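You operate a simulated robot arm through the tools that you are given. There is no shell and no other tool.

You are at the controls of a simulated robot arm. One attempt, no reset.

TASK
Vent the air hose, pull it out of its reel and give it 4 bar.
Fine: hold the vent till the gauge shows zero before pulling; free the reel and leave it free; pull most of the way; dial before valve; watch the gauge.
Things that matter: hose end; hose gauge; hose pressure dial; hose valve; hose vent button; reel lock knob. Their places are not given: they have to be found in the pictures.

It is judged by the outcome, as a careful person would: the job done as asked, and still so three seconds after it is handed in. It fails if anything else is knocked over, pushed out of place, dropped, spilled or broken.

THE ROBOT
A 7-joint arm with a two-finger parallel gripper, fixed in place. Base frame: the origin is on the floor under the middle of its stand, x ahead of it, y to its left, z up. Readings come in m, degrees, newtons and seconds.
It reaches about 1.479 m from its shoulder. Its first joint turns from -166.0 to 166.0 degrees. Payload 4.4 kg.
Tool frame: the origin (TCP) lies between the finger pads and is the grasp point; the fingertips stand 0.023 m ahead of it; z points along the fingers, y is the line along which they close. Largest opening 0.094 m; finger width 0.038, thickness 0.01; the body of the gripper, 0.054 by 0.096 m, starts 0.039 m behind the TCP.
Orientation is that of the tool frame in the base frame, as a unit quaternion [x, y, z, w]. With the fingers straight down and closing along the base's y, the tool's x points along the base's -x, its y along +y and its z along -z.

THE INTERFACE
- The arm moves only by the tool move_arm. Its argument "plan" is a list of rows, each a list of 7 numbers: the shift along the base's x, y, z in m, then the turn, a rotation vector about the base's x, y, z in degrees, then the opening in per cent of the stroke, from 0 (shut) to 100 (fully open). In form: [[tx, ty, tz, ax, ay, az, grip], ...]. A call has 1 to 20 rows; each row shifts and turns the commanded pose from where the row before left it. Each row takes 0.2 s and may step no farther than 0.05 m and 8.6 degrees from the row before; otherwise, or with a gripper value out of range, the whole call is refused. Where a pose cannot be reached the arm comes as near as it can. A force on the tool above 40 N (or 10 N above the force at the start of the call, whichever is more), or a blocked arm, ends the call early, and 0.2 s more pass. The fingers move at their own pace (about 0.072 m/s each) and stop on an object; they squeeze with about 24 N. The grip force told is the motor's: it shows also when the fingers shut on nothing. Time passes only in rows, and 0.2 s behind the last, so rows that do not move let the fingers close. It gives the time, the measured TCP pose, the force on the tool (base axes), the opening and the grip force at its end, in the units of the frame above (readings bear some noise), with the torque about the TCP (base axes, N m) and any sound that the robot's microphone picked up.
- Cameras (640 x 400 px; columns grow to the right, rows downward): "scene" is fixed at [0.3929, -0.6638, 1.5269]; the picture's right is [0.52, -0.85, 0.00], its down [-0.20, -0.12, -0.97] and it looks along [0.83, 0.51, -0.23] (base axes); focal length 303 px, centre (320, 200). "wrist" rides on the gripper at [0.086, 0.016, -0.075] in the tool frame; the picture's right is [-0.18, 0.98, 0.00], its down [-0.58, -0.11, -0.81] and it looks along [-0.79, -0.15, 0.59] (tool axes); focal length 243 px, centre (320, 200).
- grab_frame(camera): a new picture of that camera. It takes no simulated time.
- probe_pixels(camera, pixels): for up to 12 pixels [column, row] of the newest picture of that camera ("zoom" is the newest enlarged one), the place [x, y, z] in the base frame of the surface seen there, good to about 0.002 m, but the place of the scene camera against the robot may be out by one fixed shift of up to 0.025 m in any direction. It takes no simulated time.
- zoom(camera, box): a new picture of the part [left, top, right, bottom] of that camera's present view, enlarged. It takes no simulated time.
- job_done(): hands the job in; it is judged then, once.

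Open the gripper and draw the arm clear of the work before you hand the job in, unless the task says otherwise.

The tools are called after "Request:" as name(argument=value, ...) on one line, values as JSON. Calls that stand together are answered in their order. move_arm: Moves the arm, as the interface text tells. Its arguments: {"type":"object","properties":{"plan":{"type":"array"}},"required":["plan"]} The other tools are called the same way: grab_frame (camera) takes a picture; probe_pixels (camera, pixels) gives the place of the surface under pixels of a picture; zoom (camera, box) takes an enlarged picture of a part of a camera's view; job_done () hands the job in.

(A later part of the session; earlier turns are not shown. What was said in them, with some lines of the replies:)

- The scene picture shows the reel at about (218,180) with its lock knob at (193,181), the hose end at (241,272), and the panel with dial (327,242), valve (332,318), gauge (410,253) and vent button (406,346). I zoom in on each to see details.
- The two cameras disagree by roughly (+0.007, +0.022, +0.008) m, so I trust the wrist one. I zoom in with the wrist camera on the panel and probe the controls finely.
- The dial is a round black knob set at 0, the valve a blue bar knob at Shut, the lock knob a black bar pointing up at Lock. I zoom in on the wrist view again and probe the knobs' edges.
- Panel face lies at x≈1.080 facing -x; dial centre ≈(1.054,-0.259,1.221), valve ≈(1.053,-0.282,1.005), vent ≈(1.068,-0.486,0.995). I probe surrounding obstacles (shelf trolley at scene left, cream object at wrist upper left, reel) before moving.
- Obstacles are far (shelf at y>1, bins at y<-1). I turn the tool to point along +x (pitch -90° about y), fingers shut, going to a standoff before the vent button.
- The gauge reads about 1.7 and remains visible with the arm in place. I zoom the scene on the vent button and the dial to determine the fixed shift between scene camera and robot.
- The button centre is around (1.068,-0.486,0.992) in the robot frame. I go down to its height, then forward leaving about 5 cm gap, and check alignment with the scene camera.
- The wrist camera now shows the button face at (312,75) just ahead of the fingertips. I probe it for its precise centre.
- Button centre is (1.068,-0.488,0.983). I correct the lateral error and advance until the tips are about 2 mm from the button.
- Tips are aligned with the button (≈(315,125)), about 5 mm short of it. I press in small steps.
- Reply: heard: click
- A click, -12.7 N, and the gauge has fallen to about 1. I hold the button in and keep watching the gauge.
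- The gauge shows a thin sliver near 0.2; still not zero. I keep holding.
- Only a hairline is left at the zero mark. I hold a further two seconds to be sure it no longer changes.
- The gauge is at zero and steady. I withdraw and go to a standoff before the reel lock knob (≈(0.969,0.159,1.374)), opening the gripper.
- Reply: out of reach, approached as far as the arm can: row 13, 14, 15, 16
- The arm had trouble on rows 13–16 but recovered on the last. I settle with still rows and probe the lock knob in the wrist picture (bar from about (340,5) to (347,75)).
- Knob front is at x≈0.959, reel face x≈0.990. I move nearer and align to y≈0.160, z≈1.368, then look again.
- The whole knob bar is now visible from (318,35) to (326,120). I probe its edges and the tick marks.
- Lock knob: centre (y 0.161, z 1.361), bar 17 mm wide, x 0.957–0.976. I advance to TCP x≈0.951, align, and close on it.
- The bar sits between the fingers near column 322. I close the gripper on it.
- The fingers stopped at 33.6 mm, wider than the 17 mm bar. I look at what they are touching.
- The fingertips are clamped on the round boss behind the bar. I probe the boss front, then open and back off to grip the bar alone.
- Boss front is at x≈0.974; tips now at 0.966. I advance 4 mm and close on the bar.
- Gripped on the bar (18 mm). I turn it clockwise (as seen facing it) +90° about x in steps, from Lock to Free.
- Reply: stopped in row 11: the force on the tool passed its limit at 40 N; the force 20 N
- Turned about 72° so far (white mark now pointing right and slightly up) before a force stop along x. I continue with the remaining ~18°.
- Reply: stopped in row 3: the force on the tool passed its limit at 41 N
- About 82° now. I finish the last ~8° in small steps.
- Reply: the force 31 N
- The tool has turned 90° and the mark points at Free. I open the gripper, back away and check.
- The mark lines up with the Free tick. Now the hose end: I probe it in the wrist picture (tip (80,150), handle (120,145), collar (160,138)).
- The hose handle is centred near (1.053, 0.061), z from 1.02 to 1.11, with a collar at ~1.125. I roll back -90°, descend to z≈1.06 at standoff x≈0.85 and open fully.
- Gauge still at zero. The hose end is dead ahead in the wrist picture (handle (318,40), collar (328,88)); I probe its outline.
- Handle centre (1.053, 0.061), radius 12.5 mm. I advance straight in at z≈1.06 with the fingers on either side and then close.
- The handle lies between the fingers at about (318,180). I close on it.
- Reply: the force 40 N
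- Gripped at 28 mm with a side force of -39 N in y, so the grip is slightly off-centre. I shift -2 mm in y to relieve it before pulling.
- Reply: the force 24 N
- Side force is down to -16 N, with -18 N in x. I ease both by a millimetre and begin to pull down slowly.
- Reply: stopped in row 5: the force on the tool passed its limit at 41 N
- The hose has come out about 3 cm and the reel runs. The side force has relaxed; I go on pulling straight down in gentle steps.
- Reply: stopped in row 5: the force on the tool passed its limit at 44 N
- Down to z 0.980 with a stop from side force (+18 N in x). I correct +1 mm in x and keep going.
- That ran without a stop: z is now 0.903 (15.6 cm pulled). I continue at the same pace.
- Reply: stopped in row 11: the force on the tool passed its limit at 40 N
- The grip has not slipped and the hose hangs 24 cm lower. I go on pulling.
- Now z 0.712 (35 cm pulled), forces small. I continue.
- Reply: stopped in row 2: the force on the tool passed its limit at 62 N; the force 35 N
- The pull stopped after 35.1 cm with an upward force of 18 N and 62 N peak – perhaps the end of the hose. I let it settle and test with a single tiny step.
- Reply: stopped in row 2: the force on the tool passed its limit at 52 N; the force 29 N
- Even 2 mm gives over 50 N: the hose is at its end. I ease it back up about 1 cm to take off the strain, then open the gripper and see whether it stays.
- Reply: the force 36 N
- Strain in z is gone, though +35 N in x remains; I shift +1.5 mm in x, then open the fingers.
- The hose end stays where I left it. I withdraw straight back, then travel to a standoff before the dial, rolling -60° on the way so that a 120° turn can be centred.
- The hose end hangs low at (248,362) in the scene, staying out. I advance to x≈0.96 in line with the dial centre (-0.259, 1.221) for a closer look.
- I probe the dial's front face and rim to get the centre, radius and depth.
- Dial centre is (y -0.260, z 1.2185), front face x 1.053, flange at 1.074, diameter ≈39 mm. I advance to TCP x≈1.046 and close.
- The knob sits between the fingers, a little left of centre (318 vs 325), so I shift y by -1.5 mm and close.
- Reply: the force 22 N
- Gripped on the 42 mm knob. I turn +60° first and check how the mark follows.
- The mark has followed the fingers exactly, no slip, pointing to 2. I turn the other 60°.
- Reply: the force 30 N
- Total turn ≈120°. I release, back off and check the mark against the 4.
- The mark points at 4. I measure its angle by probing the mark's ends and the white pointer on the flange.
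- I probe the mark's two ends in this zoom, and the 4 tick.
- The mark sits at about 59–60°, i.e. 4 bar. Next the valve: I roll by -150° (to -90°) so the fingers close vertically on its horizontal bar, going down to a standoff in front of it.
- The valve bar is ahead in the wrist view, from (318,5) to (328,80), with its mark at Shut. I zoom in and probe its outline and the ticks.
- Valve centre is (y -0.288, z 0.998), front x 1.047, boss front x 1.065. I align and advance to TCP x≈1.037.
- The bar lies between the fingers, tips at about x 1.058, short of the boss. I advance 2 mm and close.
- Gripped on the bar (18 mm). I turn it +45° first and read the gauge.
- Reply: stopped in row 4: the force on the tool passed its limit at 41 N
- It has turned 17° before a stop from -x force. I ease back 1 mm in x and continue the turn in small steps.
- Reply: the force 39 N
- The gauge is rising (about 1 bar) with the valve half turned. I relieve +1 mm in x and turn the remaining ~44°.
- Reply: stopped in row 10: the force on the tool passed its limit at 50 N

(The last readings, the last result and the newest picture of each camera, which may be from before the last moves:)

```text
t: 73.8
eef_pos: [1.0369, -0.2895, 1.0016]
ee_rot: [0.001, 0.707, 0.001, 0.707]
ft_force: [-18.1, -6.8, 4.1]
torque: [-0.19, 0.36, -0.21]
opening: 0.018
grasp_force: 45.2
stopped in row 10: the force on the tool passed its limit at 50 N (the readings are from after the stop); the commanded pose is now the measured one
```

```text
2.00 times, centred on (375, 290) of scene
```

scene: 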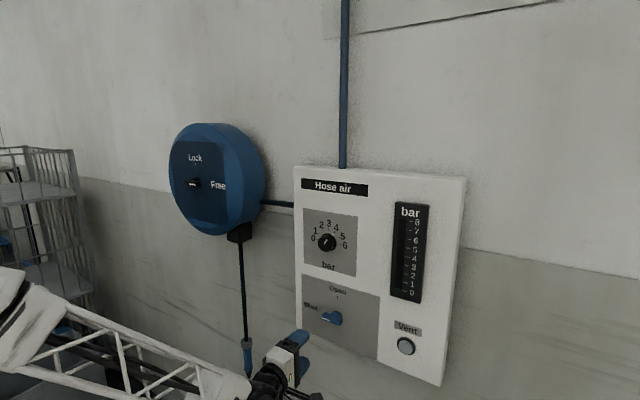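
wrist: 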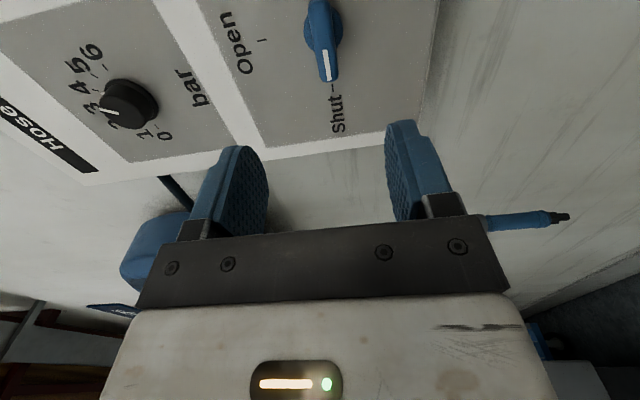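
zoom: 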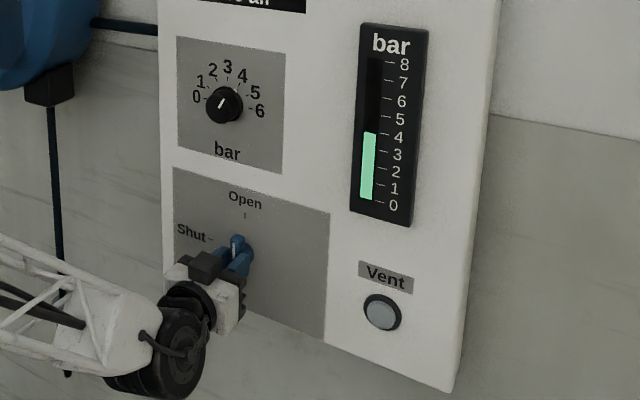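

The valve is upright at Open and the gauge has risen to about 4. I release the valve, back away and check gauge and marks.

Request:
move_arm(plan=[[0, 0, 0, 0, 0, 0, 60], [0, 0, 0, 0, 0, 0, 60], [0, 0, 0, 0, 0, 0, 60], [-0.02, 0, 0, 0, 0, 0, 60], [-0.03, 0, 0, 0, 0, 0, 60], [-0.04, 0, 0, 0, 0, 0, 60], [-0.04, 0, 0, 0, 0, 0, 60], [0, 0, 0, 0, 0, 0, 60]])

Request:
grab_frame(camera="wrist")

Request:
grab_frame(camera="scene")

Request:
zoom(camera="scene", box=[290, 190, 440, 350])

Request:
zoom(camera="scene", box=[385, 195, 435, 310])

```text
t: 75.6
eef_pos: [0.909, -0.2889, 1.0006]
ee_rot: [0.001, 0.707, 0.001, 0.707]
ft_force: [0.0, -0.6, -0.4]
torque: [0.02, 0.01, 0.0]
opening: 0.0566
grasp_force: 0.1
```

```text
taken
```

wrist: 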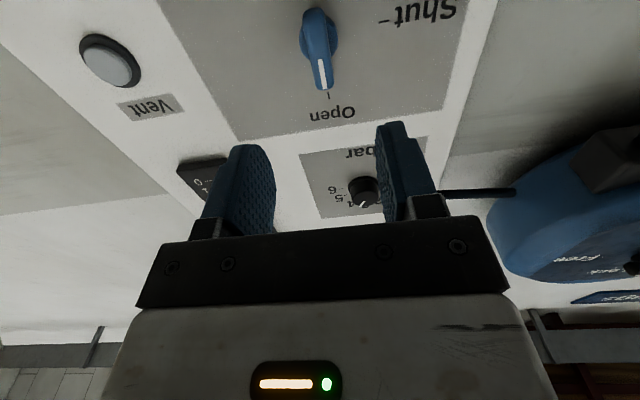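

```text
taken
```

scene: 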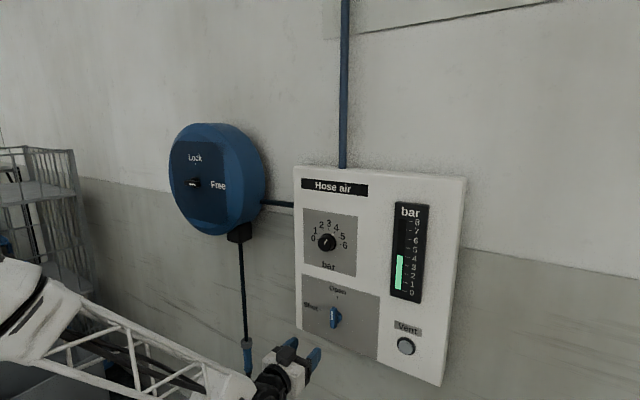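

```text
2.50 times, centred on (365, 270) of scene
```

zoom: 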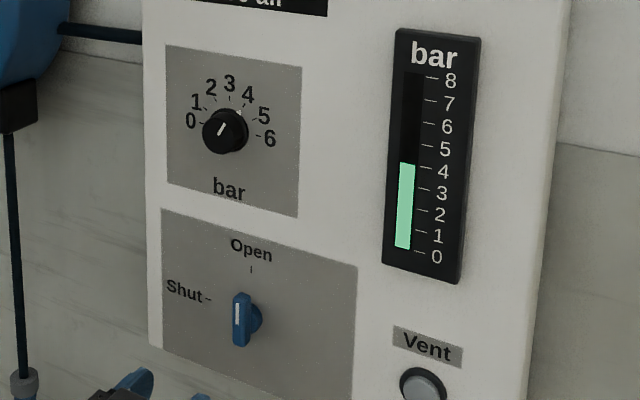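

```text
3.48 times, centred on (410, 252) of scene
```

zoom: 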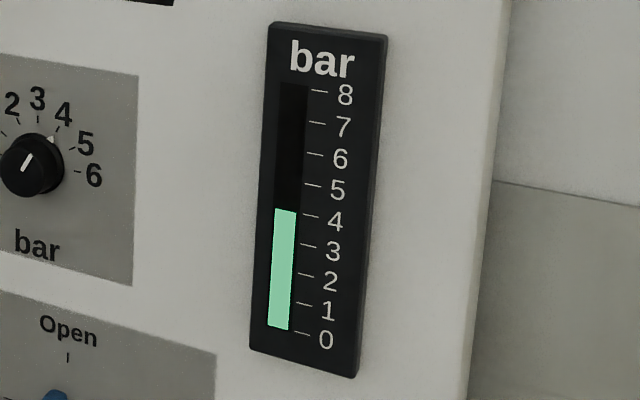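

Valve at Open, gauge about 4. I zoom in closely on the gauge around 4 and probe heights to measure the reading, comparing with the tick heights.

Request:
zoom(camera="scene", box=[395, 240, 420, 300])

Request:
zoom(camera="scene", box=[395, 245, 420, 265])

```text
6.67 times, centred on (408, 270) of scene
```

zoom: 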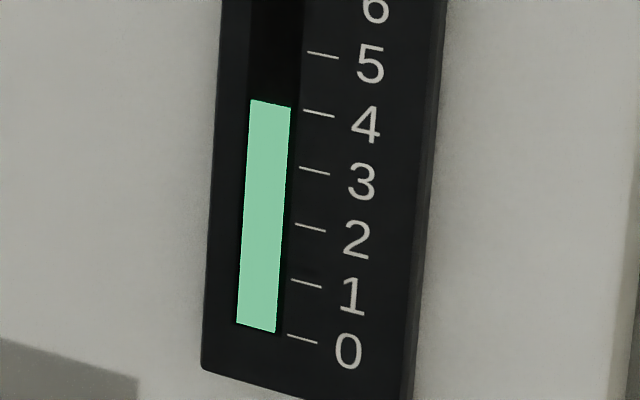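

```text
16.00 times, centred on (408, 255) of scene
```

zoom: 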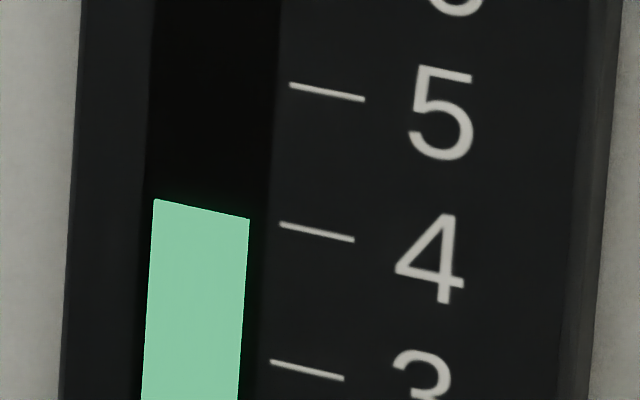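

The bar's top edge extends exactly onto the 4 tick: 4.0 bar. I draw the arm back and up, clear of the panel, then check everything once more.

Request:
move_arm(plan=[[-0.04, 0, 0, 0, 0, 0, 60], [-0.04, 0, 0, 0, 0, 0, 60], [-0.03, 0, 0.02, 0, 0, 0, 60], [0, 0, 0.04, 0, 0, 0, 60], [0, 0, 0.04, 0, 0, 0, 60], [0, 0, 0.04, 0, 0, 0, 60], [0, 0, 0.04, 0, 0, 0, 60], [0, 0, 0.03, 0, 0, 0, 60], [0, 0, 0, 0, 0, 0, 60], [0, 0, 0, 0, 0, 0, 60], [0, 0, 0, 0, 0, 0, 60], [0, 0, 0, 0, 0, 0, 60], [0, 0, 0, 0, 0, 0, 60], [0, 0, 0, 0, 0, 0, 60], [0, 0, 0, 0, 0, 0, 60]])

Request:
grab_frame(camera="scene")

Request:
grab_frame(camera="wrist")

Request:
zoom(camera="scene", box=[395, 245, 420, 265])

Request:
probe_pixels(camera="scene", pixels=[[247, 350], [248, 365], [243, 300]])

```text
t: 78.8
eef_pos: [0.7967, -0.2896, 1.2085]
ee_rot: [0.001, 0.707, 0.002, 0.707]
ft_force: [-0.8, 1.0, 0.2]
torque: [-0.02, 0.04, 0.0]
opening: 0.0565
grasp_force: 0.0
```

```text
taken
```

scene: 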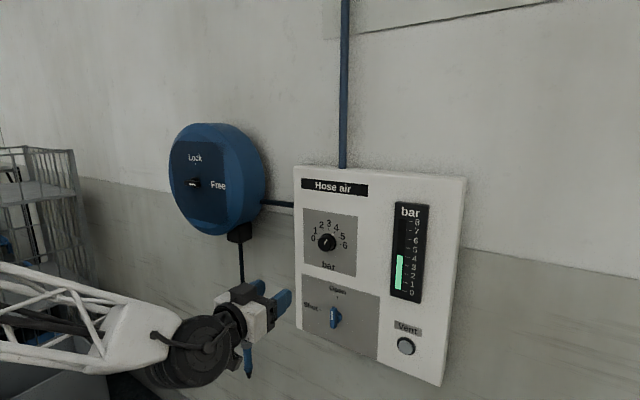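

```text
taken
```

wrist: 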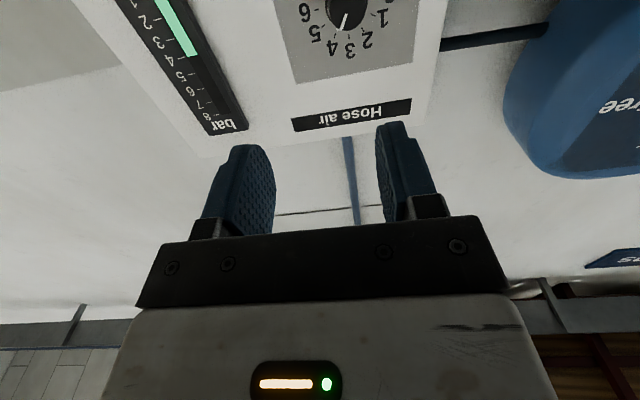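

```text
16.00 times, centred on (408, 255) of scene
```

zoom: 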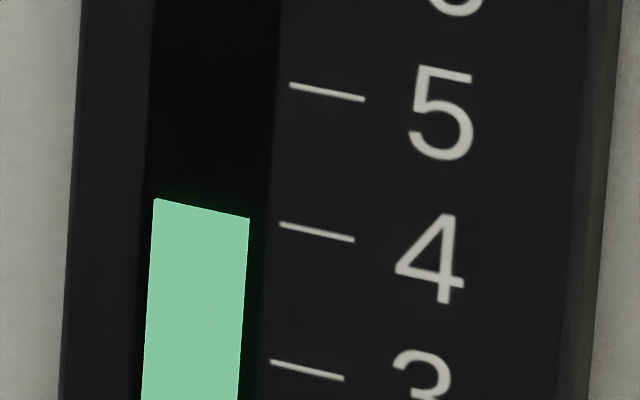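

```text
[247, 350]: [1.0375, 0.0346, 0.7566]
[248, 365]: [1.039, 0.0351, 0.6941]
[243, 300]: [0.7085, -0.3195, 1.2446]
```

The gauge is steady at 4.0 bar and the dial is at 4. The valve is open, the reel knob is at Free, and the hose end still hangs out at z≈0.72 (scene (248,365)). The gripper is open and the arm is clear, so I hand the job in.

Request:
job_done()

```text
The job is handed in.
```

The hose is vented, pulled out and pressurised: the gauge reads a steady 4.0 bar. I handed the job in.

- **Vent:** I held the vent button until the gauge showed zero and had stopped changing, and only then let go.
- **Reel lock:** The lock knob went from Lock to Free and is still at Free.
- **Hose:** I pulled it 35 cm to its end stop, then eased it back about 1 cm. It stayed out after I let go.
- **Dial and valve:** I set the dial to 4 first, then turned the valve fully to Open and watched the gauge rise to 4.

Pulling the hose and turning the lock knob and valve tripped the 40 N force limit several times. The highest limit passed was 62 N, at the end of the hose. I saw no damage and nothing knocked out of place. The gripper is open and the arm is clear of the panel and hose.
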